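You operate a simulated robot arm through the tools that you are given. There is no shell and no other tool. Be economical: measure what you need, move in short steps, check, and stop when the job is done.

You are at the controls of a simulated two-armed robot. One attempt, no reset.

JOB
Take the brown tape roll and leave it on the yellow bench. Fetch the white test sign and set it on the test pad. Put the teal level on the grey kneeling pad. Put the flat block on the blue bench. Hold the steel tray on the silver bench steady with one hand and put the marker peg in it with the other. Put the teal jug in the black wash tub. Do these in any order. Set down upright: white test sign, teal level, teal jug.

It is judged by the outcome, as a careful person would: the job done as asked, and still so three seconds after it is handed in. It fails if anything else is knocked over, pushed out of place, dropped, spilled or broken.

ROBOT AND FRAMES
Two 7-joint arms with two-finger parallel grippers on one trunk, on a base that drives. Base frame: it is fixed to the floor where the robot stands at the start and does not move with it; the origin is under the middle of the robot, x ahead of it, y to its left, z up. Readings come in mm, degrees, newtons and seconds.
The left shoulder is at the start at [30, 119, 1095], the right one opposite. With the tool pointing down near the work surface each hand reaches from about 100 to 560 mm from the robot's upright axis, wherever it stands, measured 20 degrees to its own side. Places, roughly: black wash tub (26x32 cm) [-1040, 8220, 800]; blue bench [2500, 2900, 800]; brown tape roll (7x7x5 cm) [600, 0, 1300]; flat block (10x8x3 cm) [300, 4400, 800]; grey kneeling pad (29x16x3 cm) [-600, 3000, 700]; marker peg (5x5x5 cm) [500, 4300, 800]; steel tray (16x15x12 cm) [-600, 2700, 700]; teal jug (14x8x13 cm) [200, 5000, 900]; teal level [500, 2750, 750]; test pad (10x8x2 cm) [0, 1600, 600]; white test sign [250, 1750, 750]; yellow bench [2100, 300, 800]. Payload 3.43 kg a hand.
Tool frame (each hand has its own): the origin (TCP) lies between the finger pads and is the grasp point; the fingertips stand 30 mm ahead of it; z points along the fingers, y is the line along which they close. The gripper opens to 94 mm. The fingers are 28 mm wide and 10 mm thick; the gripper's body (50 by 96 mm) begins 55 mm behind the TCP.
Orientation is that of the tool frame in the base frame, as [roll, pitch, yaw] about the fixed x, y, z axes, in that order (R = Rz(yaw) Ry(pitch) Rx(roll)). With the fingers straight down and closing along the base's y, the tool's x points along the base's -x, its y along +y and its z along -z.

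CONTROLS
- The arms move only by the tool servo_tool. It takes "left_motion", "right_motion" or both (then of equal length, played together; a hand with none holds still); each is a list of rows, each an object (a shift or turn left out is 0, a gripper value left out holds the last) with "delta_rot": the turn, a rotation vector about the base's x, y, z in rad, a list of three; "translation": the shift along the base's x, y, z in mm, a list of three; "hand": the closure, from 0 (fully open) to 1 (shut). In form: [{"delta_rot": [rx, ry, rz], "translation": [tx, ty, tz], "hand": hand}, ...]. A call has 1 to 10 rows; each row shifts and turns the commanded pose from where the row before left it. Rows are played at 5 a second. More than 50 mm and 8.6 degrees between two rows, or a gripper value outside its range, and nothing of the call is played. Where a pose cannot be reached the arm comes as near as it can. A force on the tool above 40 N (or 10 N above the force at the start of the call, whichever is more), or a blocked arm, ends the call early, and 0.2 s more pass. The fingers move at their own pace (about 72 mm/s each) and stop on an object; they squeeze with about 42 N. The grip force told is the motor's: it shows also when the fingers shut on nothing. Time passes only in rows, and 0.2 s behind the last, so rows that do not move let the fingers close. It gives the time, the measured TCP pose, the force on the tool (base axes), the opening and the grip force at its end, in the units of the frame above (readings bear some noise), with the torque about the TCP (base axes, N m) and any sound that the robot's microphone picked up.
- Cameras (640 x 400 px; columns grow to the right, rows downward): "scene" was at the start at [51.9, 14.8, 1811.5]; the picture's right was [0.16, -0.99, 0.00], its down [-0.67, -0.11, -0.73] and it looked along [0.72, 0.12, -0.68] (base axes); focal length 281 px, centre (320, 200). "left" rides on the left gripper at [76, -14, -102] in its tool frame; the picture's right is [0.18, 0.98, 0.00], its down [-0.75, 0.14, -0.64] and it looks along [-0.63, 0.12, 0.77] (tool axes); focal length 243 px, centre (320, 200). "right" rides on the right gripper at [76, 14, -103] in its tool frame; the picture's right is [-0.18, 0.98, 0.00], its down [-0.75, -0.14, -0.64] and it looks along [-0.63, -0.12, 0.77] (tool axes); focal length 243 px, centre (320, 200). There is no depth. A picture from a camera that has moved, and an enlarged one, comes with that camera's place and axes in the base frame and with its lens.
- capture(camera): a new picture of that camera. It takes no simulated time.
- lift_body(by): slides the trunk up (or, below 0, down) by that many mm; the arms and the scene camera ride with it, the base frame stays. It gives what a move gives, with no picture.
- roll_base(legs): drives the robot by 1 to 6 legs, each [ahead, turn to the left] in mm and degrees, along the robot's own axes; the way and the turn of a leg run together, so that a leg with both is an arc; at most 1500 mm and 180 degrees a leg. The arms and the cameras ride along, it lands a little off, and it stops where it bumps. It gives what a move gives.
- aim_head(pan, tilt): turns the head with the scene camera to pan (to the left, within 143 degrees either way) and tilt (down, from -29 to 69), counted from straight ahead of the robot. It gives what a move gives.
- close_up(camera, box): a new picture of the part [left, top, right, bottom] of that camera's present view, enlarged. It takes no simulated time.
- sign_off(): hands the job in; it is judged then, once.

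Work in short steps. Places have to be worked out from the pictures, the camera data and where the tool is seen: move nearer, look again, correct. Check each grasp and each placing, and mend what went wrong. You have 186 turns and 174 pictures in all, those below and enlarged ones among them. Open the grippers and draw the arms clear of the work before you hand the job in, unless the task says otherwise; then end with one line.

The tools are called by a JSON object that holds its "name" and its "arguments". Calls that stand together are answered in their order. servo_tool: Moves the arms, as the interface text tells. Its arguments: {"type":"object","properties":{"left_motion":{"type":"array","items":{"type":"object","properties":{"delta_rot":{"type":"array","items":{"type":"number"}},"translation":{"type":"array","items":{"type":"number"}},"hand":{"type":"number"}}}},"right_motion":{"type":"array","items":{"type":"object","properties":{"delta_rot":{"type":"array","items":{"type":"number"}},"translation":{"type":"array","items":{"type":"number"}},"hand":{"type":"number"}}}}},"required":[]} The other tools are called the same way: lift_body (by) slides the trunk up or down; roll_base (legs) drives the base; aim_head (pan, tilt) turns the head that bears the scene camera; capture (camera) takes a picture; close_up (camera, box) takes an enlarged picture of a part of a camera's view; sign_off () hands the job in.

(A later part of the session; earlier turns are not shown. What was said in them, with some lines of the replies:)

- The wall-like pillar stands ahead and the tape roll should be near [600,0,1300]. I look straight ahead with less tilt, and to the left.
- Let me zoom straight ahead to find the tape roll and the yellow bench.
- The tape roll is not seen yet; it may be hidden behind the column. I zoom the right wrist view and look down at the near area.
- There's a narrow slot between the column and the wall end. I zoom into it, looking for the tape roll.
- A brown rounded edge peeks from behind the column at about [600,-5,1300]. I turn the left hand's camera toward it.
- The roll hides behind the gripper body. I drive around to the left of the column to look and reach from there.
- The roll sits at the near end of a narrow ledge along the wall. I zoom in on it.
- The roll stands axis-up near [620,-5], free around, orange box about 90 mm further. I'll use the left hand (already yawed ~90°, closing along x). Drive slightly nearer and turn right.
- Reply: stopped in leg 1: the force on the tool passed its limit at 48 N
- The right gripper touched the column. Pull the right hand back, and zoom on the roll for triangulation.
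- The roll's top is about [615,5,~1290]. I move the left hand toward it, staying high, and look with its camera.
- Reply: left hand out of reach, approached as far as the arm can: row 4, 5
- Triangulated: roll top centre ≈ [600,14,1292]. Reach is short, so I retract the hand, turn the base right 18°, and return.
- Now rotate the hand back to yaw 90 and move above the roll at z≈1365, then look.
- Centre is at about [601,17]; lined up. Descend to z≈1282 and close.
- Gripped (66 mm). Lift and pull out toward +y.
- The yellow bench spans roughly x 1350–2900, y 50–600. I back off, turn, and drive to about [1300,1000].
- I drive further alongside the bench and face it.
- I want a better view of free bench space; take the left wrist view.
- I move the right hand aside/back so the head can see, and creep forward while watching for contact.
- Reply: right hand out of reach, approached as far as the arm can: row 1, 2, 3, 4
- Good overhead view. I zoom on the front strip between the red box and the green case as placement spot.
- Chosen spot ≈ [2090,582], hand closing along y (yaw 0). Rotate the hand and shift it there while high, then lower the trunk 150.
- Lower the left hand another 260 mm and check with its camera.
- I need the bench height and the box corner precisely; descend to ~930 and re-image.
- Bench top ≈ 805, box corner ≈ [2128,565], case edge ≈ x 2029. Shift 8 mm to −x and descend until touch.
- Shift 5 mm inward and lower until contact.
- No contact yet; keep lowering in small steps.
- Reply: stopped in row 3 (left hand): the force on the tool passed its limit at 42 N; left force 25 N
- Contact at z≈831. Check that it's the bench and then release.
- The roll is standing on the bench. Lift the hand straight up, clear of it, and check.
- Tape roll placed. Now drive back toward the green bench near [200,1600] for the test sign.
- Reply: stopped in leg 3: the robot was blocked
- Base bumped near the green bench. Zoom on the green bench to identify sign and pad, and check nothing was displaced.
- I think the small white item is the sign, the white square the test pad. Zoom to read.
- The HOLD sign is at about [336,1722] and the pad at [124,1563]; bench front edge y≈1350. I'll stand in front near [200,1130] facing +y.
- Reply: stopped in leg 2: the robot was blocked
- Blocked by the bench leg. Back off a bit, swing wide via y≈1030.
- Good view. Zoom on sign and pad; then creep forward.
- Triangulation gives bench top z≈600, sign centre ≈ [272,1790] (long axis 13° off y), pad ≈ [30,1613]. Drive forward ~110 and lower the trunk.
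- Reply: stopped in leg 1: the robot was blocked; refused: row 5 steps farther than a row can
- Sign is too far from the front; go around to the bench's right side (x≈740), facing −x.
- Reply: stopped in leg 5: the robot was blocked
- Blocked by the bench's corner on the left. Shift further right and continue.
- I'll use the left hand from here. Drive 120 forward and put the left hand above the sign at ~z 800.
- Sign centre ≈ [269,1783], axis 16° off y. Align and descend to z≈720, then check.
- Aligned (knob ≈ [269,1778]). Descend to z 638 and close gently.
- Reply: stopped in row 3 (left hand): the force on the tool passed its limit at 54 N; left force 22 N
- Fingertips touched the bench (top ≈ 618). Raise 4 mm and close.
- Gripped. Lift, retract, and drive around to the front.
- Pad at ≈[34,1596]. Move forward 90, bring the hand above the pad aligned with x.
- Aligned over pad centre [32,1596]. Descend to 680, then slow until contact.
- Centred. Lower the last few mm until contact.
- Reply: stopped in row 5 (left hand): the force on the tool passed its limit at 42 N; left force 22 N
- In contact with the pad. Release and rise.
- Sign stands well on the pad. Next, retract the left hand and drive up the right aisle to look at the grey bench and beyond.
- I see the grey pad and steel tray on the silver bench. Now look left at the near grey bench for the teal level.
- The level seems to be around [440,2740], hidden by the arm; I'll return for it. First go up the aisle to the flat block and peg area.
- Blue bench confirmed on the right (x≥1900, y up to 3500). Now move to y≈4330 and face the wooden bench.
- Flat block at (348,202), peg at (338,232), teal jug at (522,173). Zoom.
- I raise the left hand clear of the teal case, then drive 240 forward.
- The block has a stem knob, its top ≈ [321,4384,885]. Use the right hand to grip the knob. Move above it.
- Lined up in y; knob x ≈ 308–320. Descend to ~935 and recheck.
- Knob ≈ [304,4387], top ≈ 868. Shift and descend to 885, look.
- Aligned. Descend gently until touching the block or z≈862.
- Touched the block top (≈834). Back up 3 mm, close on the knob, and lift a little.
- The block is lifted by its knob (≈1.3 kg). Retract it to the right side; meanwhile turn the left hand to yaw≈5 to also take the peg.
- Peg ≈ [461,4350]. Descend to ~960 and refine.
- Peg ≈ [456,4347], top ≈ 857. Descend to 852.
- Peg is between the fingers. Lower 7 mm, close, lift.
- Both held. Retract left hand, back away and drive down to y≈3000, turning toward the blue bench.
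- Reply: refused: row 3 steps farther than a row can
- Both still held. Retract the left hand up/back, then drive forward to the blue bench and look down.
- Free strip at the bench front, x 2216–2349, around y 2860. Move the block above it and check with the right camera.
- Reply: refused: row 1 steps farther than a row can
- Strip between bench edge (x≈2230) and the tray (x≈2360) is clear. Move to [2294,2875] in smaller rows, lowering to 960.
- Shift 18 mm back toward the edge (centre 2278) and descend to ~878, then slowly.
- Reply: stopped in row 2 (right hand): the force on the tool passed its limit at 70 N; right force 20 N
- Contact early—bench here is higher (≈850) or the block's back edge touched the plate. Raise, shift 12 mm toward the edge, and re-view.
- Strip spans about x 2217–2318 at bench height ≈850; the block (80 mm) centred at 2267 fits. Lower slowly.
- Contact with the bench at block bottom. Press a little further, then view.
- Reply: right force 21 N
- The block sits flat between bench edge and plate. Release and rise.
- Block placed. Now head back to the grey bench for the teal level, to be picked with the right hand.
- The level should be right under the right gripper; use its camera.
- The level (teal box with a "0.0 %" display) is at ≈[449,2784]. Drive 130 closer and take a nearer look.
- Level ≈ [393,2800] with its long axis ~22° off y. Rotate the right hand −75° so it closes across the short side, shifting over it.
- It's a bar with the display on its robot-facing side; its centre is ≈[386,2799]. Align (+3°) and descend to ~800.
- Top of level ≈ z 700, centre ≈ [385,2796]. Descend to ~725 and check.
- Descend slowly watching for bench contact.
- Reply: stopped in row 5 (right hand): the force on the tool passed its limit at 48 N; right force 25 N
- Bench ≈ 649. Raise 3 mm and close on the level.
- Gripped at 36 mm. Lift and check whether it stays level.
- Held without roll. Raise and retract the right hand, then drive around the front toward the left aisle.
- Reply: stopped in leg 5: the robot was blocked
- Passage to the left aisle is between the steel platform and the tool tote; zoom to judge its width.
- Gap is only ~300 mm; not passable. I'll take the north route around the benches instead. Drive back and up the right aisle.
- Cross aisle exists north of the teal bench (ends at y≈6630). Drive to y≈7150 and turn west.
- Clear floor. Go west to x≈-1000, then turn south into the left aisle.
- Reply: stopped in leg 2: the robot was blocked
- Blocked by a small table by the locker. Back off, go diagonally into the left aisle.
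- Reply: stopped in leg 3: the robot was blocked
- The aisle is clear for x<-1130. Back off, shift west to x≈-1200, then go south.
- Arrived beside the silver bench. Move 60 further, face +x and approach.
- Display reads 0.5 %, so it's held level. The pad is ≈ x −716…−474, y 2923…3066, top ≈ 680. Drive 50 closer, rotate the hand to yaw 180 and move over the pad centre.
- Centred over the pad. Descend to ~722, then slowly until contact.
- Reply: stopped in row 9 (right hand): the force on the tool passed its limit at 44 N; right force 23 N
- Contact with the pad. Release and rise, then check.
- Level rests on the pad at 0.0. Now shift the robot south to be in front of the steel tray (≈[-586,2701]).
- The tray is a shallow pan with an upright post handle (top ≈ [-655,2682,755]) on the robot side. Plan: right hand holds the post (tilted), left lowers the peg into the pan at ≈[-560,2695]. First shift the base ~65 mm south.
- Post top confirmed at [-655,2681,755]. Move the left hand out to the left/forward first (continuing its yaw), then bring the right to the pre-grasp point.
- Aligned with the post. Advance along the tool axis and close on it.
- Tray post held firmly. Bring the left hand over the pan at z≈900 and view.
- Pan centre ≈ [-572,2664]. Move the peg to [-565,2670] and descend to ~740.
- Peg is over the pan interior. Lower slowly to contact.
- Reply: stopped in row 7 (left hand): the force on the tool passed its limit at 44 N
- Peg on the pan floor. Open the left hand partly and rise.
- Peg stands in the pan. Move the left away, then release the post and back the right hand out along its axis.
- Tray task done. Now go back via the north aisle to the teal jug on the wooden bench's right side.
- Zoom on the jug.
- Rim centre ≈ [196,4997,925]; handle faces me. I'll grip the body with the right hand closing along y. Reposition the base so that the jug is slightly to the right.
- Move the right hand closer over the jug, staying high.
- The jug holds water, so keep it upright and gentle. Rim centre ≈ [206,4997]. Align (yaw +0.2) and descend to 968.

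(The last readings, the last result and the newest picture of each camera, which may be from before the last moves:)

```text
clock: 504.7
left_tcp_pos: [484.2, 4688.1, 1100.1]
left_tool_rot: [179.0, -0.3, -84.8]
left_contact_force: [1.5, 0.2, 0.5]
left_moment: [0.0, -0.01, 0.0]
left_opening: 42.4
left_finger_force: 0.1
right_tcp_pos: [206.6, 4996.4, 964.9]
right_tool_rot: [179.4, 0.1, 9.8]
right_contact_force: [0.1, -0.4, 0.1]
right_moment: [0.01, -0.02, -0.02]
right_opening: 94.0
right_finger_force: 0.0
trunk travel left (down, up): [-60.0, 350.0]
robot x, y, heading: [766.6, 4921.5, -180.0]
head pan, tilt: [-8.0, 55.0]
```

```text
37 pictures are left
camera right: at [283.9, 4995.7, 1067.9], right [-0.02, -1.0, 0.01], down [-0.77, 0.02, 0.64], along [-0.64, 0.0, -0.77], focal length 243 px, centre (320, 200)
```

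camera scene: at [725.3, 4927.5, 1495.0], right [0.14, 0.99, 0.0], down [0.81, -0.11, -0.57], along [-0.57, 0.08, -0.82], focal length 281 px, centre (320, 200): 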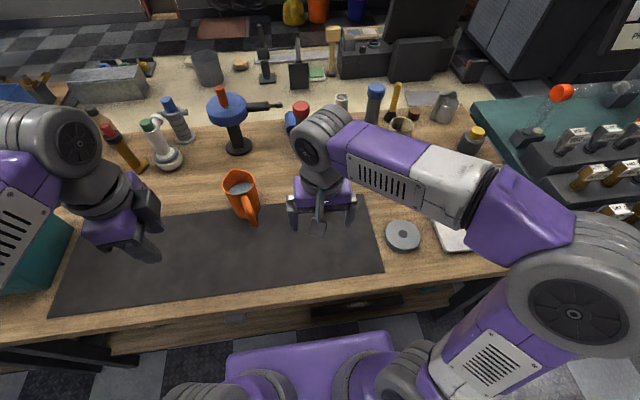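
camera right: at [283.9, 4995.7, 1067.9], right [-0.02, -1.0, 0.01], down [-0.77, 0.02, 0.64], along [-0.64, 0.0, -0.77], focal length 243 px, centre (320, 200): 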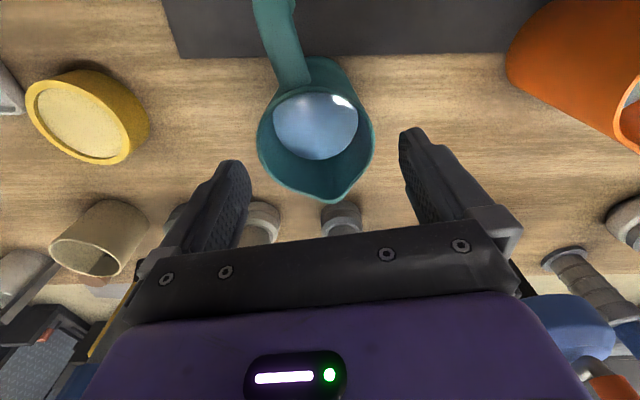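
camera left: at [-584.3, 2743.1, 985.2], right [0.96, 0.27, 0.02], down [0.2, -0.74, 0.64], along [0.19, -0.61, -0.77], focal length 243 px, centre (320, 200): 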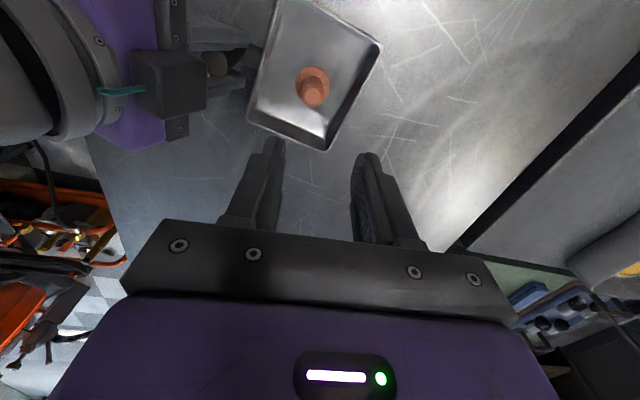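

Body centre ≈ [217,4998]. Shift +10 in x and descend to ~893, then close.

{"name": "servo_tool", "arguments": {"right_motion": [{"translation": [10, 1, -10]}, {"translation": [0, 0, -25]}, {"translation": [0, 0, -20]}, {"translation": [0, 0, -17]}]}}

{"name": "capture", "arguments": {"camera": "right"}}

```text
clock: 505.7
left_tcp_pos: [485.2, 4688.3, 1101.8]
left_tool_rot: [179.0, -0.3, -84.7]
left_contact_force: [-0.6, 0.5, 0.6]
left_moment: [-0.03, -0.01, 0.02]
left_opening: 42.2
left_finger_force: 0.2
right_tcp_pos: [217.1, 4995.5, 894.9]
right_tool_rot: [179.4, 0.1, 9.7]
right_contact_force: [0.5, -0.8, -0.4]
right_moment: [0.0, -0.01, -0.01]
right_opening: 94.1
right_finger_force: 0.0
trunk travel left (down, up): [-60.0, 350.0]
robot x, y, heading: [763.4, 4915.4, -180.1]
head pan, tilt: [-8.0, 55.0]
```

```text
36 pictures are left
camera right: at [294.6, 4994.3, 998.2], right [-0.02, -1.0, 0.01], down [-0.77, 0.02, 0.64], along [-0.64, 0.0, -0.77], focal length 243 px, centre (320, 200)
```

right: 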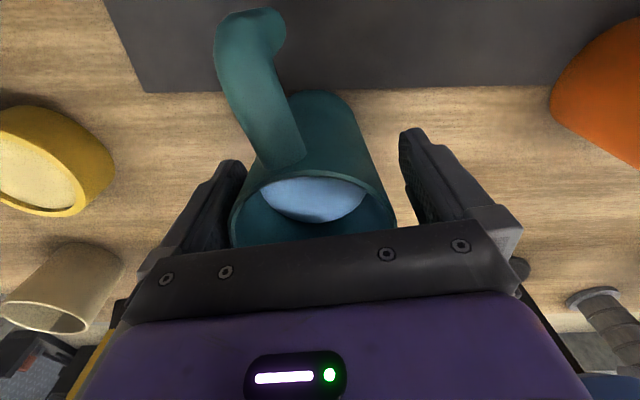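

Fingers straddle the body. Close gradually, then lift gently.

{"name": "servo_tool", "arguments": {"right_motion": [{"hand": 0.08}, {"hand": 0.13}, {"hand": 0.18}, {"hand": 0.25}, {"hand": 1}, {"hand": 1}]}}

{"name": "servo_tool", "arguments": {"right_motion": [{"translation": [0, 0, 6]}, {"translation": [0, 0, 12]}, {"translation": [0, 0, 18]}, {"translation": [0, 0, 20]}, {"translation": [0, 0, 20]}]}}

{"name": "capture", "arguments": {"camera": "right"}}

```text
clock: 507.1
left_tcp_pos: [485.5, 4687.7, 1101.0]
left_tool_rot: [179.0, -0.3, -84.6]
left_contact_force: [0.0, 0.5, -0.1]
left_moment: [-0.04, 0.03, 0.01]
left_opening: 42.5
left_finger_force: 0.1
right_tcp_pos: [217.7, 4995.9, 894.4]
right_tool_rot: [179.4, 0.1, 9.7]
right_contact_force: [-0.7, 0.1, 0.3]
right_moment: [0.01, 0.02, 0.01]
right_opening: 78.4
right_finger_force: 42.2
trunk travel left (down, up): [-60.0, 350.0]
robot x, y, heading: [764.3, 4917.2, -179.8]
head pan, tilt: [-8.0, 55.0]
```

```text
clock: 508.3
left_tcp_pos: [485.3, 4687.9, 1099.9]
left_tool_rot: [178.9, -0.3, -84.6]
left_contact_force: [0.4, 0.6, -0.3]
left_moment: [0.01, 0.0, -0.01]
left_opening: 42.5
left_finger_force: 0.1
right_tcp_pos: [216.5, 4997.4, 971.3]
right_tool_rot: [179.4, 0.1, 9.8]
right_contact_force: [0.0, -0.5, -3.1]
right_moment: [-0.05, -0.01, 0.02]
right_opening: 78.4
right_finger_force: 41.9
trunk travel left (down, up): [-60.0, 350.0]
robot x, y, heading: [764.1, 4914.4, -180.0]
head pan, tilt: [-8.0, 55.0]
```

```text
35 pictures are left
camera right: at [293.4, 4997.1, 1074.6], right [-0.02, -1.0, 0.01], down [-0.77, 0.02, 0.64], along [-0.64, 0.0, -0.77], focal length 243 px, centre (320, 200)
```

right: 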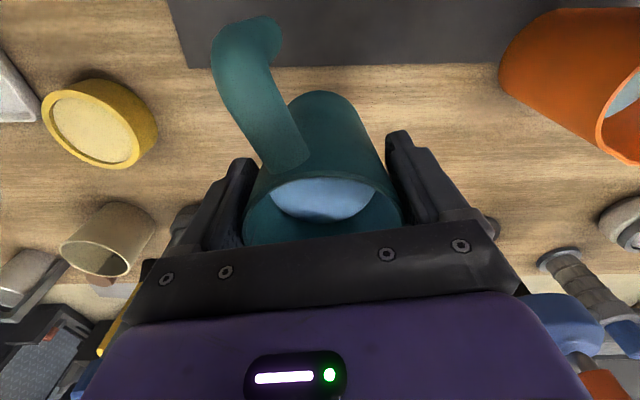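

Held upright. Raise and retract gently.

{"name": "servo_tool", "arguments": {"right_motion": [{"translation": [8, 0, 15]}, {"translation": [16, 0, 15]}, {"translation": [22, 0, 15]}, {"translation": [25, 0, 12]}, {"translation": [25, 2, 10]}, {"translation": [25, 3, 10]}, {"translation": [25, 3, 8]}, {"translation": [25, 3, 5]}, {"translation": [20, 3, 0]}, {"translation": [10, 2, 0]}]}}

{"name": "roll_base", "arguments": {"legs": [[-350, 0]]}}

{"name": "capture", "arguments": {"camera": "right"}}

```text
clock: 510.5
left_tcp_pos: [486.0, 4688.8, 1101.0]
left_tool_rot: [179.0, -0.3, -84.7]
left_contact_force: [0.4, 0.1, -0.4]
left_moment: [0.02, 0.01, -0.01]
left_opening: 42.2
left_finger_force: 0.0
right_tcp_pos: [416.4, 5014.2, 1058.5]
right_tool_rot: [179.4, 0.1, 9.7]
right_contact_force: [0.2, 0.3, -4.2]
right_moment: [-0.06, 0.01, -0.02]
right_opening: 78.2
right_finger_force: 42.4
trunk travel left (down, up): [-60.0, 350.0]
robot x, y, heading: [767.3, 4916.6, -180.1]
head pan, tilt: [-8.0, 55.0]
```

```text
clock: 512.8
left_tcp_pos: [838.5, 4690.8, 1100.1]
left_tool_rot: [179.1, -0.3, -85.6]
left_contact_force: [0.4, 0.2, 0.6]
left_moment: [0.02, -0.01, 0.0]
left_opening: 42.2
left_finger_force: 0.1
right_tcp_pos: [773.5, 5016.3, 1059.6]
right_tool_rot: [179.4, 0.0, 8.9]
right_contact_force: [1.0, -0.8, -3.2]
right_moment: [-0.03, 0.09, -0.02]
right_opening: 77.9
right_finger_force: 42.1
trunk travel left (down, up): [-60.0, 350.0]
robot x, y, heading: [1122.3, 4914.0, 179.2]
head pan, tilt: [-8.0, 55.0]
```

```text
34 pictures are left
camera right: at [850.6, 5014.7, 1162.8], right [-0.03, -1.0, 0.01], down [-0.77, 0.03, 0.64], along [-0.64, 0.01, -0.77], focal length 243 px, centre (320, 200)
```

right: 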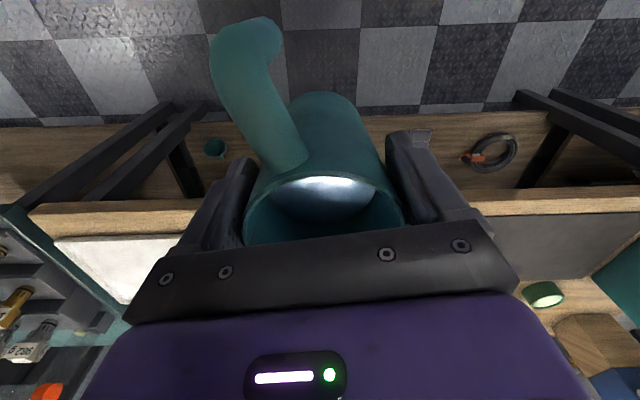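

Water calm. Drive north and west toward the tub, then look.

{"name": "roll_base", "arguments": {"legs": [[0, -89], [1200, 0], [1050, 0], [0, 88], [1350, 0]]}}

{"name": "aim_head", "arguments": {"pan": -35, "tilt": 28}}

{"name": "capture", "arguments": {"camera": "scene"}}

```text
clock: 538.1
left_tcp_pos: [-568.9, 6910.5, 1101.3]
left_tool_rot: [179.0, -0.4, -82.7]
left_contact_force: [-0.7, -0.3, 0.6]
left_moment: [-0.02, -0.01, 0.0]
left_opening: 42.4
left_finger_force: 0.1
right_tcp_pos: [-649.9, 7233.3, 1058.9]
right_tool_rot: [179.4, 0.2, 11.9]
right_contact_force: [-0.6, -0.3, -3.4]
right_moment: [-0.02, 0.04, 0.02]
right_opening: 77.8
right_finger_force: 42.1
trunk travel left (down, up): [-60.0, 350.0]
robot x, y, heading: [-294.3, 7148.0, -178.0]
head pan, tilt: [-8.0, 55.0]
```

```text
clock: 539.0
left_tcp_pos: [-568.7, 6909.5, 1100.4]
left_tool_rot: [179.0, -0.4, -82.6]
left_contact_force: [0.4, -0.2, 0.8]
left_moment: [-0.04, -0.01, -0.01]
left_opening: 42.3
left_finger_force: 0.1
right_tcp_pos: [-649.4, 7232.3, 1058.4]
right_tool_rot: [179.4, 0.2, 12.0]
right_contact_force: [0.6, -0.1, -3.4]
right_moment: [-0.01, -0.01, 0.01]
right_opening: 77.7
right_finger_force: 42.1
trunk travel left (down, up): [-60.0, 350.0]
robot x, y, heading: [-295.1, 7147.0, -177.7]
head pan, tilt: [-35.0, 28.0]
```

```text
33 pictures are left
camera scene: at [-342.5, 7200.1, 1534.1], right [0.54, 0.84, 0.0], down [0.4, -0.25, -0.88], along [-0.74, 0.48, -0.47], focal length 281 px, centre (320, 200)
```

scene: 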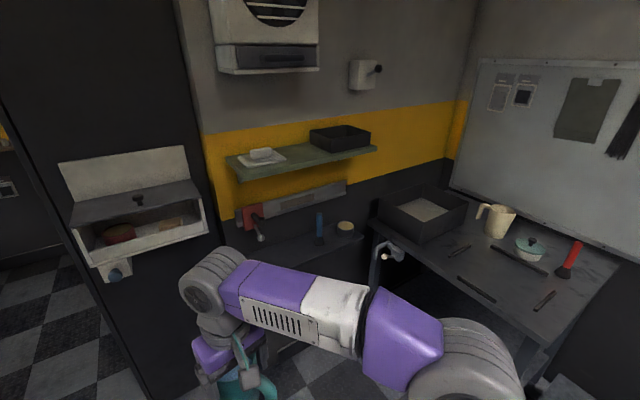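

The tub is at the left end of the dark bench (front edge y≈8045), tub centre ≈ [-1065,8240]. Raise the trunk 60 mm for clearance and drive to about [-900,7700] facing north.

{"name": "lift_body", "arguments": {"by": 60}}

{"name": "roll_base", "arguments": {"legs": [[0, -44], [800, 0], [0, -48]]}}

{"name": "aim_head", "arguments": {"pan": 15, "tilt": 45}}

{"name": "capture", "arguments": {"camera": "scene"}}

```text
clock: 540.0
left_tcp_pos: [-568.5, 6909.4, 1158.9]
left_tool_rot: [178.9, -0.3, -82.6]
left_contact_force: [-0.5, 0.6, -0.2]
left_moment: [0.01, 0.0, -0.04]
left_opening: 42.3
left_finger_force: 0.0
right_tcp_pos: [-648.8, 7231.3, 1118.3]
right_tool_rot: [179.4, 0.1, 11.9]
right_contact_force: [-0.9, 0.1, -3.7]
right_moment: [-0.02, 0.0, 0.0]
right_opening: 77.6
right_finger_force: 41.8
trunk travel left (down, up): [-120.0, 290.0]
robot x, y, heading: [-296.4, 7147.9, -177.7]
head pan, tilt: [-35.0, 28.0]
```

```text
clock: 545.0
left_tcp_pos: [-1023.1, 7509.7, 1162.1]
left_tool_rot: [-179.5, -0.3, -127.0]
left_contact_force: [3.9, 2.7, -0.4]
left_moment: [-0.11, 0.18, -0.18]
left_opening: 42.5
left_finger_force: 0.0
right_tcp_pos: [-863.7, 7800.3, 1118.5]
right_tool_rot: [179.4, -0.1, -32.6]
right_contact_force: [0.5, -0.4, -2.6]
right_moment: [-0.01, 0.02, -0.01]
right_opening: 77.6
right_finger_force: 42.6
trunk travel left (down, up): [-120.0, 290.0]
robot x, y, heading: [-665.7, 7494.2, 137.7]
head pan, tilt: [-35.0, 28.0]
stopped in leg 2: the force on the tool passed its limit at 122 N (the readings are from after the stop); the commanded pose is now the measured one
```

```text
clock: 546.2
left_tcp_pos: [-1023.9, 7509.7, 1161.5]
left_tool_rot: [-179.6, -0.3, -127.1]
left_contact_force: [3.1, 0.2, 0.5]
left_moment: [-0.04, 0.23, -0.04]
left_opening: 42.3
left_finger_force: 0.1
right_tcp_pos: [-863.5, 7799.4, 1118.9]
right_tool_rot: [179.5, 0.0, -32.6]
right_contact_force: [0.6, -0.2, -3.1]
right_moment: [-0.01, 0.03, -0.01]
right_opening: 77.4
right_finger_force: 41.9
trunk travel left (down, up): [-120.0, 290.0]
robot x, y, heading: [-670.4, 7490.6, 137.6]
head pan, tilt: [15.0, 45.0]
```

```text
32 pictures are left
camera scene: at [-719.3, 7510.8, 1568.4], right [0.46, 0.89, 0.0], down [0.63, -0.32, -0.71], along [-0.63, 0.32, -0.71], focal length 281 px, centre (320, 200)
```

scene: 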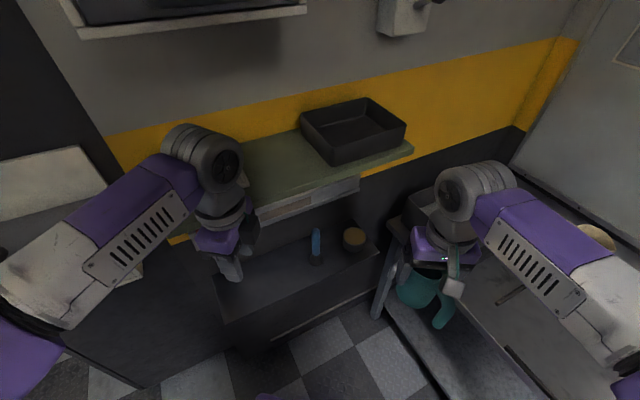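

The left gripper bumped the wall shelf. Back off straight and inspect the shelf.

{"name": "roll_base", "arguments": {"legs": [[-150, 0]]}}

{"name": "aim_head", "arguments": {"pan": 15, "tilt": 35}}

{"name": "capture", "arguments": {"camera": "scene"}}

```text
clock: 547.5
left_tcp_pos: [-913.8, 7410.3, 1162.1]
left_tool_rot: [-179.5, -0.2, -127.1]
left_contact_force: [-1.0, -0.7, 0.2]
left_moment: [0.0, 0.0, 0.02]
left_opening: 42.1
left_finger_force: 0.1
right_tcp_pos: [-753.2, 7700.4, 1119.4]
right_tool_rot: [179.4, 0.1, -32.6]
right_contact_force: [0.3, -0.4, -4.1]
right_moment: [-0.03, 0.08, 0.0]
right_opening: 77.7
right_finger_force: 42.5
trunk travel left (down, up): [-120.0, 290.0]
robot x, y, heading: [-563.0, 7396.7, 137.8]
head pan, tilt: [15.0, 45.0]
```

```text
clock: 548.2
left_tcp_pos: [-915.5, 7409.9, 1161.5]
left_tool_rot: [-179.5, -0.2, -127.1]
left_contact_force: [0.6, -0.3, 0.1]
left_moment: [-0.02, 0.04, 0.0]
left_opening: 42.1
left_finger_force: 0.1
right_tcp_pos: [-753.6, 7700.6, 1118.5]
right_tool_rot: [179.4, 0.0, -32.5]
right_contact_force: [0.6, -0.4, -3.2]
right_moment: [0.02, 0.03, -0.01]
right_opening: 77.7
right_finger_force: 42.4
trunk travel left (down, up): [-120.0, 290.0]
robot x, y, heading: [-559.1, 7389.8, 137.8]
head pan, tilt: [15.0, 35.0]
```

```text
31 pictures are left
camera scene: at [-617.1, 7414.6, 1583.1], right [0.46, 0.89, 0.0], down [0.51, -0.26, -0.82], along [-0.73, 0.38, -0.57], focal length 281 px, centre (320, 200)
```

scene: 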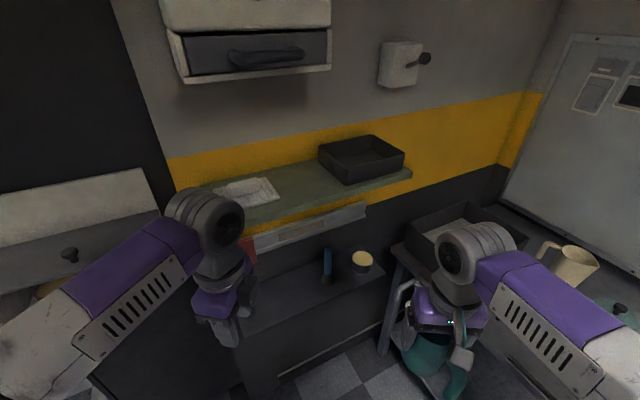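

{"name": "close_up", "arguments": {"camera": "scene", "box": [180, 120, 430, 290]}}

{"name": "capture", "arguments": {"camera": "right"}}

```text
2.35 times, centred on (305, 205) of scene
camera zoom: at [-617.1, 7414.6, 1583.1], right [0.46, 0.89, 0.0], down [0.51, -0.26, -0.82], along [-0.73, 0.38, -0.57], focal length 661 px, centre (355, 188)
```

zoom: 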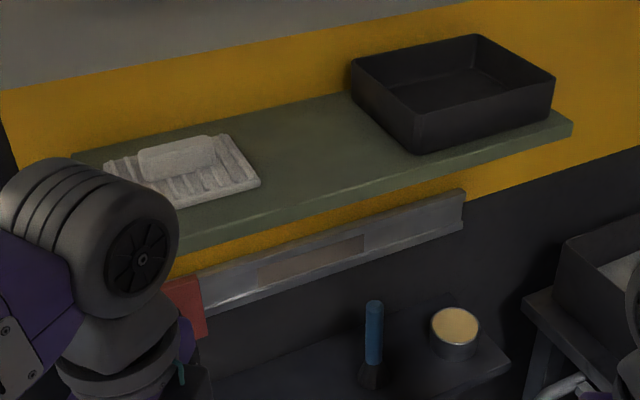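

```text
29 pictures are left
camera right: at [-697.5, 7648.1, 1221.9], right [-0.68, -0.73, 0.01], down [-0.56, 0.53, 0.64], along [-0.47, 0.43, -0.77], focal length 243 px, centre (320, 200)
```

right: 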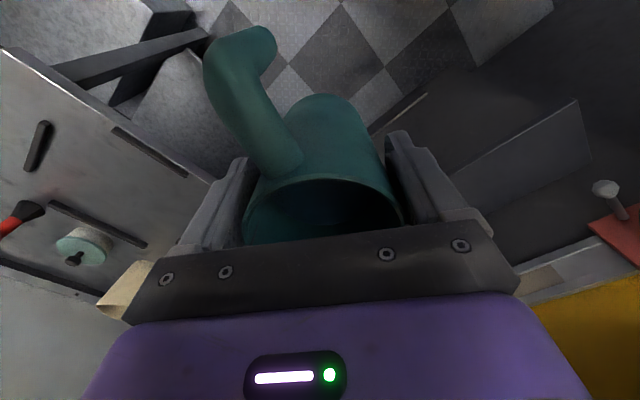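

Shelf contents look undisturbed (the gripper seems to have met the locker cabinet). Tuck the left hand in, then approach the tub from a more northerly heading.

{"name": "servo_tool", "arguments": {"left_motion": [{"translation": [37, 11, 0]}, {"translation": [37, 11, 0]}, {"translation": [37, 11, 0]}]}}

{"name": "roll_base", "arguments": {"legs": [[0, -28], [350, 0]]}}

{"name": "aim_head", "arguments": {"pan": 15, "tilt": 45}}

{"name": "capture", "arguments": {"camera": "scene"}}

```text
clock: 549.0
left_tcp_pos: [-802.0, 7441.3, 1162.4]
left_tool_rot: [-179.5, -0.4, -127.1]
left_contact_force: [0.0, -0.7, -0.7]
left_moment: [0.02, 0.0, 0.01]
left_opening: 42.2
left_finger_force: 0.0
right_tcp_pos: [-753.6, 7701.6, 1118.4]
right_tool_rot: [179.4, 0.1, -32.7]
right_contact_force: [0.4, -0.4, -3.0]
right_moment: [-0.05, 0.02, -0.02]
right_opening: 77.6
right_finger_force: 42.3
trunk travel left (down, up): [-120.0, 290.0]
robot x, y, heading: [-561.5, 7388.0, 137.5]
head pan, tilt: [15.0, 35.0]
```

```text
clock: 552.7
left_tcp_pos: [-873.2, 7882.8, 1161.7]
left_tool_rot: [-179.5, -0.3, -154.8]
left_contact_force: [0.1, -0.2, -0.7]
left_moment: [0.0, -0.03, -0.04]
left_opening: 42.3
left_finger_force: 0.0
right_tcp_pos: [-709.2, 8087.9, 1118.7]
right_tool_rot: [179.4, 0.1, -60.3]
right_contact_force: [0.3, -0.6, -3.3]
right_moment: [0.0, 0.01, 0.01]
right_opening: 77.8
right_finger_force: 41.8
trunk travel left (down, up): [-120.0, 290.0]
robot x, y, heading: [-680.9, 7724.8, 110.0]
head pan, tilt: [15.0, 35.0]
```

```text
clock: 553.5
left_tcp_pos: [-872.9, 7882.1, 1161.3]
left_tool_rot: [-179.5, -0.2, -154.8]
left_contact_force: [-0.1, 0.6, -0.5]
left_moment: [-0.02, -0.02, -0.02]
left_opening: 42.3
left_finger_force: 0.1
right_tcp_pos: [-708.7, 8088.1, 1119.2]
right_tool_rot: [179.4, -0.1, -60.3]
right_contact_force: [-0.7, -0.2, -3.4]
right_moment: [0.03, 0.01, -0.01]
right_opening: 77.8
right_finger_force: 42.2
trunk travel left (down, up): [-120.0, 290.0]
robot x, y, heading: [-683.2, 7729.2, 110.0]
head pan, tilt: [15.0, 45.0]
```

```text
28 pictures are left
camera scene: at [-716.7, 7765.8, 1568.4], right [0.82, 0.57, 0.0], down [0.41, -0.58, -0.71], along [-0.41, 0.58, -0.71], focal length 281 px, centre (320, 200)
```

scene: 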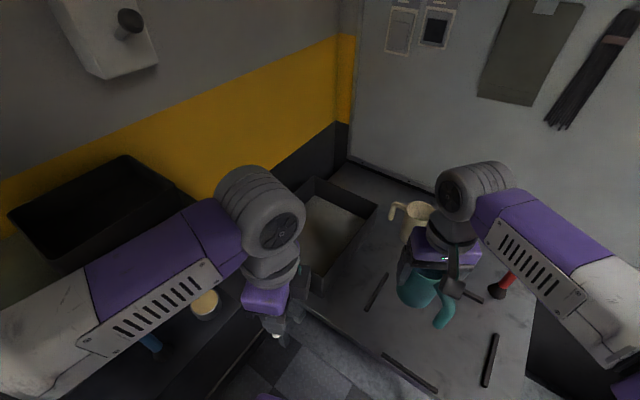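

The tub is reachable better by the left arm. Plan: set the jug briefly on the bench's free area at ≈[-845,8135], regrasp with the left, and place it in the tub. Move forward 50 and bring the jug over that spot.

{"name": "roll_base", "arguments": {"legs": [[50, 0]]}}

{"name": "servo_tool", "arguments": {"right_motion": [{"translation": [-10, 0, 0]}, {"translation": [-20, 0, 0]}, {"translation": [-25, 0, 0]}, {"translation": [-25, 0, 0]}, {"translation": [-25, 0, -5]}, {"translation": [-15, 0, -10]}]}}

{"name": "capture", "arguments": {"camera": "right"}}

{"name": "capture", "arguments": {"camera": "scene"}}

```text
clock: 554.4
left_tcp_pos: [-889.0, 7928.5, 1162.0]
left_tool_rot: [-179.5, -0.2, -154.8]
left_contact_force: [-0.6, 0.4, 0.6]
left_moment: [-0.02, -0.01, 0.0]
left_opening: 42.2
left_finger_force: 0.1
right_tcp_pos: [-725.8, 8135.0, 1118.0]
right_tool_rot: [179.3, -0.2, -60.3]
right_contact_force: [-0.1, 0.4, -3.4]
right_moment: [0.0, 0.01, 0.02]
right_opening: 77.5
right_finger_force: 42.0
trunk travel left (down, up): [-120.0, 290.0]
robot x, y, heading: [-699.4, 7772.2, 109.9]
head pan, tilt: [15.0, 45.0]
```

```text
clock: 555.8
left_tcp_pos: [-888.9, 7926.8, 1162.4]
left_tool_rot: [-179.5, -0.2, -154.8]
left_contact_force: [0.5, -0.8, -0.3]
left_moment: [0.01, -0.02, 0.0]
left_opening: 42.1
left_finger_force: 0.1
right_tcp_pos: [-847.5, 8132.6, 1104.5]
right_tool_rot: [179.4, 0.0, -60.2]
right_contact_force: [0.4, -0.1, -3.0]
right_moment: [0.05, 0.04, -0.03]
right_opening: 77.5
right_finger_force: 42.1
trunk travel left (down, up): [-120.0, 290.0]
robot x, y, heading: [-696.2, 7774.3, 109.8]
head pan, tilt: [15.0, 45.0]
```

```text
27 pictures are left
camera right: at [-821.1, 8060.1, 1207.7], right [-0.94, -0.33, 0.01], down [-0.25, 0.73, 0.64], along [-0.22, 0.6, -0.77], focal length 243 px, centre (320, 200)
```

right: 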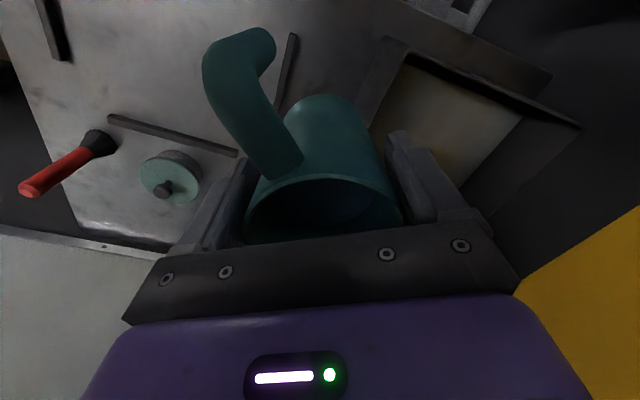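

```text
26 pictures are left
camera scene: at [-733.8, 7811.7, 1568.3], right [0.82, 0.57, 0.0], down [0.41, -0.58, -0.71], along [-0.41, 0.58, -0.71], focal length 281 px, centre (320, 200)
```

scene: 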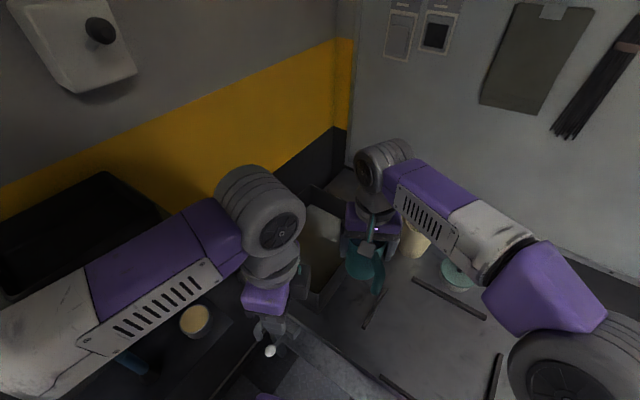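

That spot is cramped by a bar. Instead try reaching the tub directly with the right hand: jug bottom clears the rim at TCP 1020. Move stepwise toward [-1035,8215].

{"name": "servo_tool", "arguments": {"right_motion": [{"translation": [-8, 4, -10]}, {"translation": [-18, 8, -15]}, {"translation": [-22, 10, -15]}, {"translation": [-24, 11, -10]}, {"translation": [-24, 11, -5]}, {"translation": [-24, 11, 0]}, {"translation": [-24, 11, 0]}, {"translation": [-20, 8, 0]}, {"translation": [-12, 5, 0]}]}}

{"name": "capture", "arguments": {"camera": "right"}}

{"name": "capture", "arguments": {"camera": "scene"}}

```text
clock: 557.8
left_tcp_pos: [-889.3, 7929.0, 1162.0]
left_tool_rot: [-179.4, -0.2, -154.8]
left_contact_force: [-0.7, -0.1, 0.8]
left_moment: [-0.02, 0.01, -0.01]
left_opening: 42.3
left_finger_force: 0.0
right_tcp_pos: [-1002.8, 8203.3, 1047.5]
right_tool_rot: [179.4, -0.1, -60.2]
right_contact_force: [-0.6, -0.3, -3.9]
right_moment: [0.01, 0.04, 0.0]
right_opening: 77.5
right_finger_force: 42.4
right hand out of reach, approached as far as the arm can: row 8, 9
trunk travel left (down, up): [-120.0, 290.0]
robot x, y, heading: [-699.1, 7772.0, 110.0]
head pan, tilt: [15.0, 45.0]
```

```text
25 pictures are left
camera right: at [-976.4, 8130.1, 1151.4], right [-0.94, -0.33, 0.01], down [-0.25, 0.73, 0.64], along [-0.22, 0.6, -0.77], focal length 243 px, centre (320, 200)
```

right: 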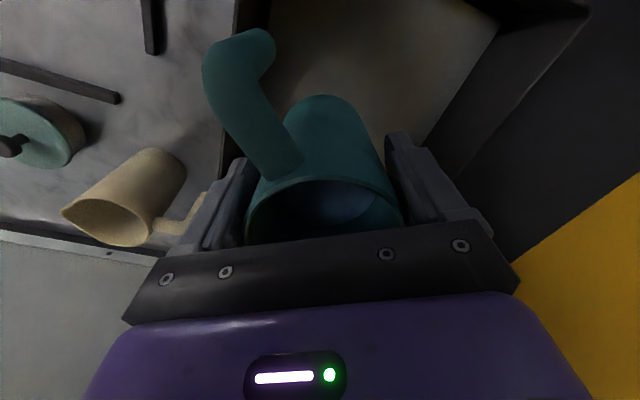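

```text
24 pictures are left
camera scene: at [-734.2, 7811.9, 1568.3], right [0.82, 0.57, 0.0], down [0.41, -0.58, -0.71], along [-0.41, 0.58, -0.71], focal length 281 px, centre (320, 200)
```

scene: 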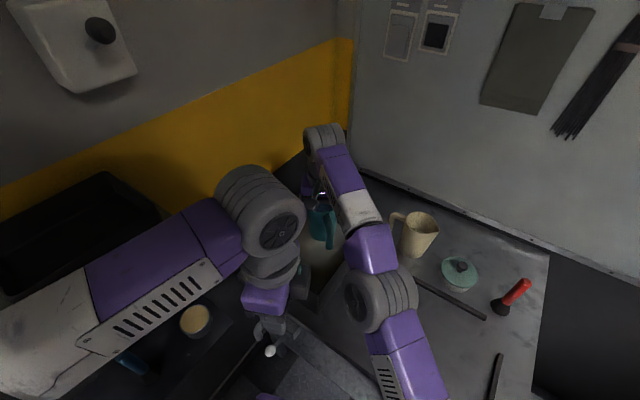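

Within reach; walls are clear: tub spans x ≈ −1185…−915, front ≈ 8065. Descend gently here.

{"name": "servo_tool", "arguments": {"right_motion": [{"translation": [-2, 0, -10]}, {"translation": [-3, 0, -20]}, {"translation": [-3, 0, -25]}, {"translation": [-2, 0, -25]}, {"translation": [0, 0, -25]}, {"translation": [0, 0, -15]}]}}

{"name": "capture", "arguments": {"camera": "right"}}

{"name": "close_up", "arguments": {"camera": "scene", "box": [250, 130, 450, 310]}}

```text
clock: 559.2
left_tcp_pos: [-888.8, 7927.8, 1162.0]
left_tool_rot: [-179.6, -0.2, -154.8]
left_contact_force: [1.5, 0.2, 0.2]
left_moment: [0.0, 0.02, 0.02]
left_opening: 42.5
left_finger_force: 0.0
right_tcp_pos: [-1009.7, 8203.7, 927.0]
right_tool_rot: [179.4, 0.1, -60.3]
right_contact_force: [0.4, 0.7, -3.4]
right_moment: [-0.03, 0.03, -0.01]
right_opening: 77.9
right_finger_force: 41.7
trunk travel left (down, up): [-120.0, 290.0]
robot x, y, heading: [-700.2, 7774.2, 109.9]
head pan, tilt: [15.0, 45.0]
```

```text
23 pictures are left
camera right: at [-984.3, 8130.0, 1030.6], right [-0.94, -0.33, 0.01], down [-0.25, 0.73, 0.64], along [-0.22, 0.6, -0.77], focal length 243 px, centre (320, 200)
```

right: 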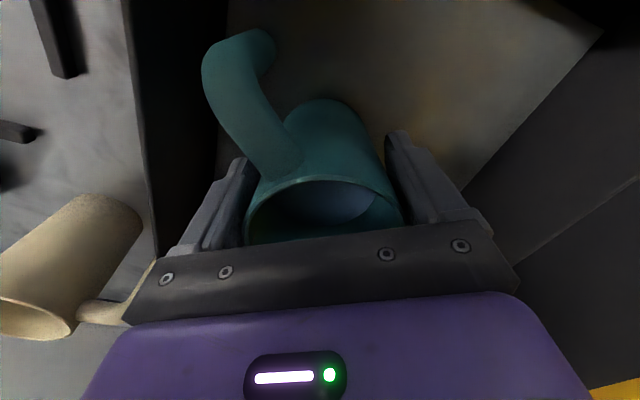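

```text
2.22 times, centred on (350, 220) of scene
camera zoom: at [-733.8, 7811.8, 1568.3], right [0.82, 0.57, 0.0], down [0.41, -0.58, -0.71], along [-0.41, 0.58, -0.71], focal length 624 px, centre (253, 156)
```

zoom: 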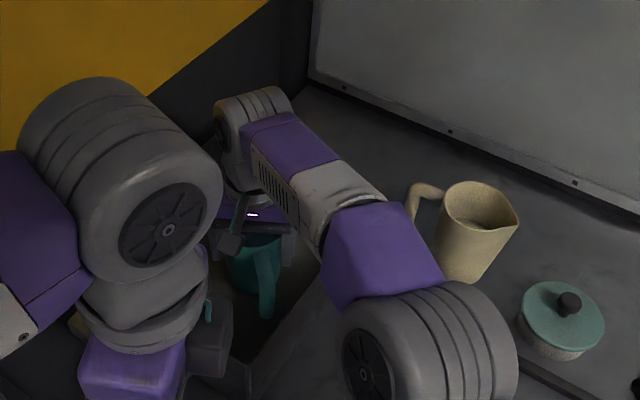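

Jug is inside the tub with clearance. Lower slowly to contact.

{"name": "servo_tool", "arguments": {"right_motion": [{"translation": [0, 0, -8]}, {"translation": [0, 0, -6]}, {"translation": [0, 0, -4]}, {"translation": [0, 0, -3]}, {"translation": [0, 0, -2]}, {"translation": [0, 0, -2]}, {"translation": [0, 0, -2]}, {"translation": [0, 0, -2]}, {"translation": [0, 0, -2]}]}}

```text
clock: 561.2
left_tcp_pos: [-888.4, 7926.3, 1161.8]
left_tool_rot: [-179.6, -0.3, -154.8]
left_contact_force: [0.6, -0.5, -0.5]
left_moment: [-0.04, 0.02, 0.0]
left_opening: 42.3
left_finger_force: 0.1
right_tcp_pos: [-1011.1, 8200.9, 901.8]
right_tool_rot: [179.3, 0.3, -60.2]
right_contact_force: [-0.6, -1.5, 14.4]
right_moment: [-0.2, -0.33, -0.03]
right_opening: 77.6
right_finger_force: 42.2
trunk travel left (down, up): [-120.0, 290.0]
robot x, y, heading: [-696.9, 7771.7, 109.9]
head pan, tilt: [15.0, 45.0]
```

Contact with the tub floor. Release gradually and rise straight up.

{"name": "servo_tool", "arguments": {"right_motion": [{"translation": [0, 0, 1]}, {"hand": 0.15}, {"hand": 0.1}, {"hand": 0.03}, {"hand": 0}, {"translation": [0, 0, 8]}, {"translation": [0, 0, 20]}, {"translation": [0, 0, 30]}, {"translation": [0, 0, 40]}]}}

{"name": "capture", "arguments": {"camera": "right"}}

```text
clock: 563.2
left_tcp_pos: [-888.5, 7927.4, 1161.5]
left_tool_rot: [-179.4, -0.2, -154.9]
left_contact_force: [0.6, -0.6, 0.4]
left_moment: [-0.03, 0.01, 0.0]
left_opening: 42.2
left_finger_force: 0.1
right_tcp_pos: [-1011.0, 8201.7, 995.0]
right_tool_rot: [179.4, 0.0, -60.3]
right_contact_force: [-0.7, 0.7, 0.4]
right_moment: [-0.06, -0.01, 0.03]
right_opening: 94.2
right_finger_force: 0.0
trunk travel left (down, up): [-120.0, 290.0]
robot x, y, heading: [-694.4, 7772.4, 109.9]
head pan, tilt: [15.0, 45.0]
```

```text
21 pictures are left
camera right: at [-984.7, 8128.4, 1099.4], right [-0.94, -0.33, 0.01], down [-0.25, 0.73, 0.64], along [-0.22, 0.6, -0.77], focal length 243 px, centre (320, 200)
```

right: 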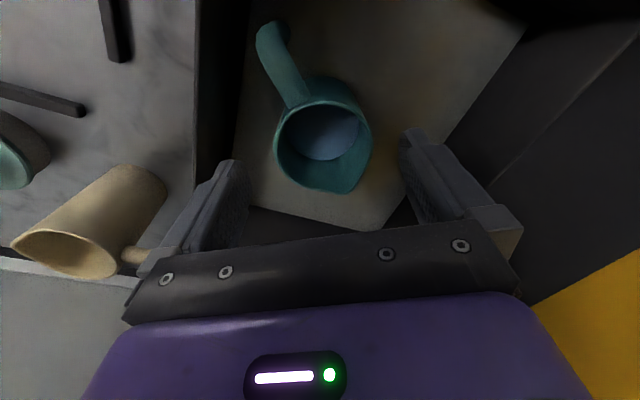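

The jug stands upright in the tub with its water. Raise and withdraw the arm, then back the base away.

{"name": "servo_tool", "arguments": {"right_motion": [{"translation": [0, 0, 40]}, {"translation": [0, 0, 45]}, {"translation": [10, 0, 40]}, {"translation": [35, -15, 10]}, {"translation": [40, -18, 0]}, {"translation": [40, -18, 0]}, {"translation": [40, -18, 0]}, {"translation": [40, -15, 0]}]}}

{"name": "roll_base", "arguments": {"legs": [[-400, 0]]}}

{"name": "aim_head", "arguments": {"pan": 18, "tilt": 30}}

{"name": "capture", "arguments": {"camera": "scene"}}

```text
clock: 565.0
left_tcp_pos: [-888.7, 7926.6, 1162.0]
left_tool_rot: [-179.6, -0.3, -154.8]
left_contact_force: [0.6, 0.3, 1.4]
left_moment: [0.0, 0.03, -0.02]
left_opening: 42.3
left_finger_force: 0.1
right_tcp_pos: [-778.3, 8100.9, 1113.2]
right_tool_rot: [179.4, 0.2, -60.3]
right_contact_force: [0.3, 0.4, 0.0]
right_moment: [0.03, 0.01, -0.02]
right_opening: 94.1
right_finger_force: 0.2
right hand out of reach, approached as far as the arm can: row 2, 3
trunk travel left (down, up): [-120.0, 290.0]
robot x, y, heading: [-697.8, 7768.6, 109.7]
head pan, tilt: [15.0, 45.0]
```

```text
clock: 567.5
left_tcp_pos: [-748.8, 7542.6, 1161.8]
left_tool_rot: [-179.6, -0.3, -155.0]
left_contact_force: [0.5, -1.1, -0.6]
left_moment: [0.01, -0.03, -0.02]
left_opening: 42.0
left_finger_force: 0.1
right_tcp_pos: [-639.0, 7716.4, 1113.1]
right_tool_rot: [179.5, 0.0, -60.4]
right_contact_force: [-0.3, -0.8, 0.0]
right_moment: [0.01, -0.03, -0.04]
right_opening: 94.2
right_finger_force: 0.0
trunk travel left (down, up): [-120.0, 290.0]
robot x, y, heading: [-553.9, 7385.5, 109.6]
head pan, tilt: [15.0, 45.0]
```

```text
clock: 568.3
left_tcp_pos: [-749.4, 7542.3, 1161.3]
left_tool_rot: [-179.5, -0.2, -155.0]
left_contact_force: [0.3, 0.3, 0.0]
left_moment: [-0.02, -0.01, 0.0]
left_opening: 42.4
left_finger_force: 0.0
right_tcp_pos: [-639.2, 7717.6, 1112.2]
right_tool_rot: [179.4, -0.1, -60.4]
right_contact_force: [0.3, 0.0, 0.3]
right_moment: [0.01, -0.02, 0.01]
right_opening: 93.9
right_finger_force: 0.1
trunk travel left (down, up): [-120.0, 290.0]
robot x, y, heading: [-557.6, 7384.6, 110.1]
head pan, tilt: [18.0, 30.0]
```

```text
20 pictures are left
camera scene: at [-602.7, 7430.8, 1590.9], right [0.79, 0.61, 0.0], down [0.31, -0.4, -0.87], along [-0.53, 0.68, -0.5], focal length 281 px, centre (320, 200)
```

scene: 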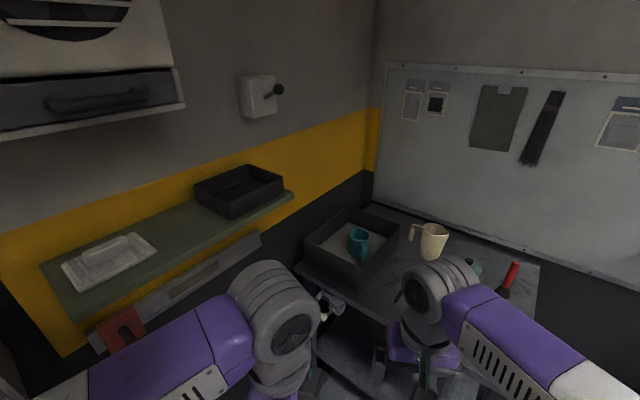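

Jug fine. Check the locker cabinet that the gripper may have touched.

{"name": "aim_head", "arguments": {"pan": 80, "tilt": 28}}

{"name": "capture", "arguments": {"camera": "scene"}}

```text
clock: 569.6
left_tcp_pos: [-748.0, 7543.2, 1161.4]
left_tool_rot: [-179.5, -0.3, -155.0]
left_contact_force: [0.1, 0.3, -0.3]
left_moment: [0.02, -0.01, -0.01]
left_opening: 42.2
left_finger_force: 0.0
right_tcp_pos: [-639.6, 7717.0, 1112.6]
right_tool_rot: [179.4, 0.0, -60.5]
right_contact_force: [-0.7, -0.4, 0.5]
right_moment: [-0.01, 0.0, -0.02]
right_opening: 93.9
right_finger_force: 0.1
trunk travel left (down, up): [-120.0, 290.0]
robot x, y, heading: [-556.3, 7387.9, 109.7]
head pan, tilt: [80.0, 28.0]
```

```text
19 pictures are left
camera scene: at [-637.2, 7343.8, 1594.2], right [-0.17, 0.99, 0.0], down [0.46, 0.08, -0.88], along [-0.87, -0.15, -0.47], focal length 281 px, centre (320, 200)
```

scene: 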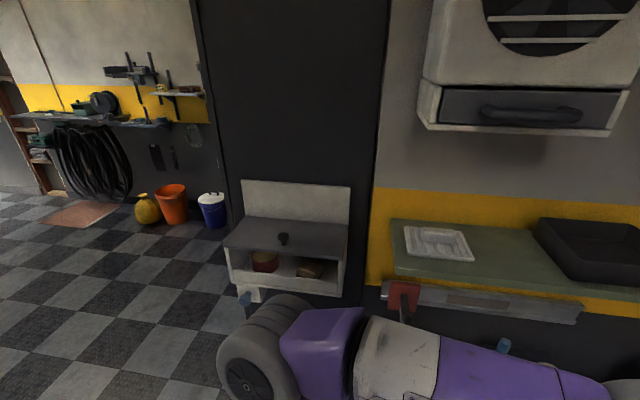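

Everything there is intact. Open the left gripper fully, then hand in.

{"name": "servo_tool", "arguments": {"left_motion": [{"hand": 0}, {"hand": 0}]}}

{"name": "sign_off", "arguments": {}}

```text
clock: 570.2
left_tcp_pos: [-748.8, 7542.5, 1161.4]
left_tool_rot: [-179.5, -0.1, -155.0]
left_contact_force: [-0.3, 0.1, -0.4]
left_moment: [-0.02, 0.01, -0.01]
left_opening: 94.0
left_finger_force: 0.0
right_tcp_pos: [-640.5, 7717.5, 1113.0]
right_tool_rot: [179.3, -0.1, -60.4]
right_contact_force: [-0.1, 0.4, -0.4]
right_moment: [-0.02, 0.01, 0.01]
right_opening: 94.0
right_finger_force: 0.1
trunk travel left (down, up): [-120.0, 290.0]
robot x, y, heading: [-559.9, 7382.4, 109.6]
head pan, tilt: [80.0, 28.0]
```

```text
The job is handed in.
```

All six items were placed as asked and checked after release; along the way the base bumped furniture a few times and the left gripper hit something by the locker at 122 N, but the later pictures showed nothing moved or spilled.
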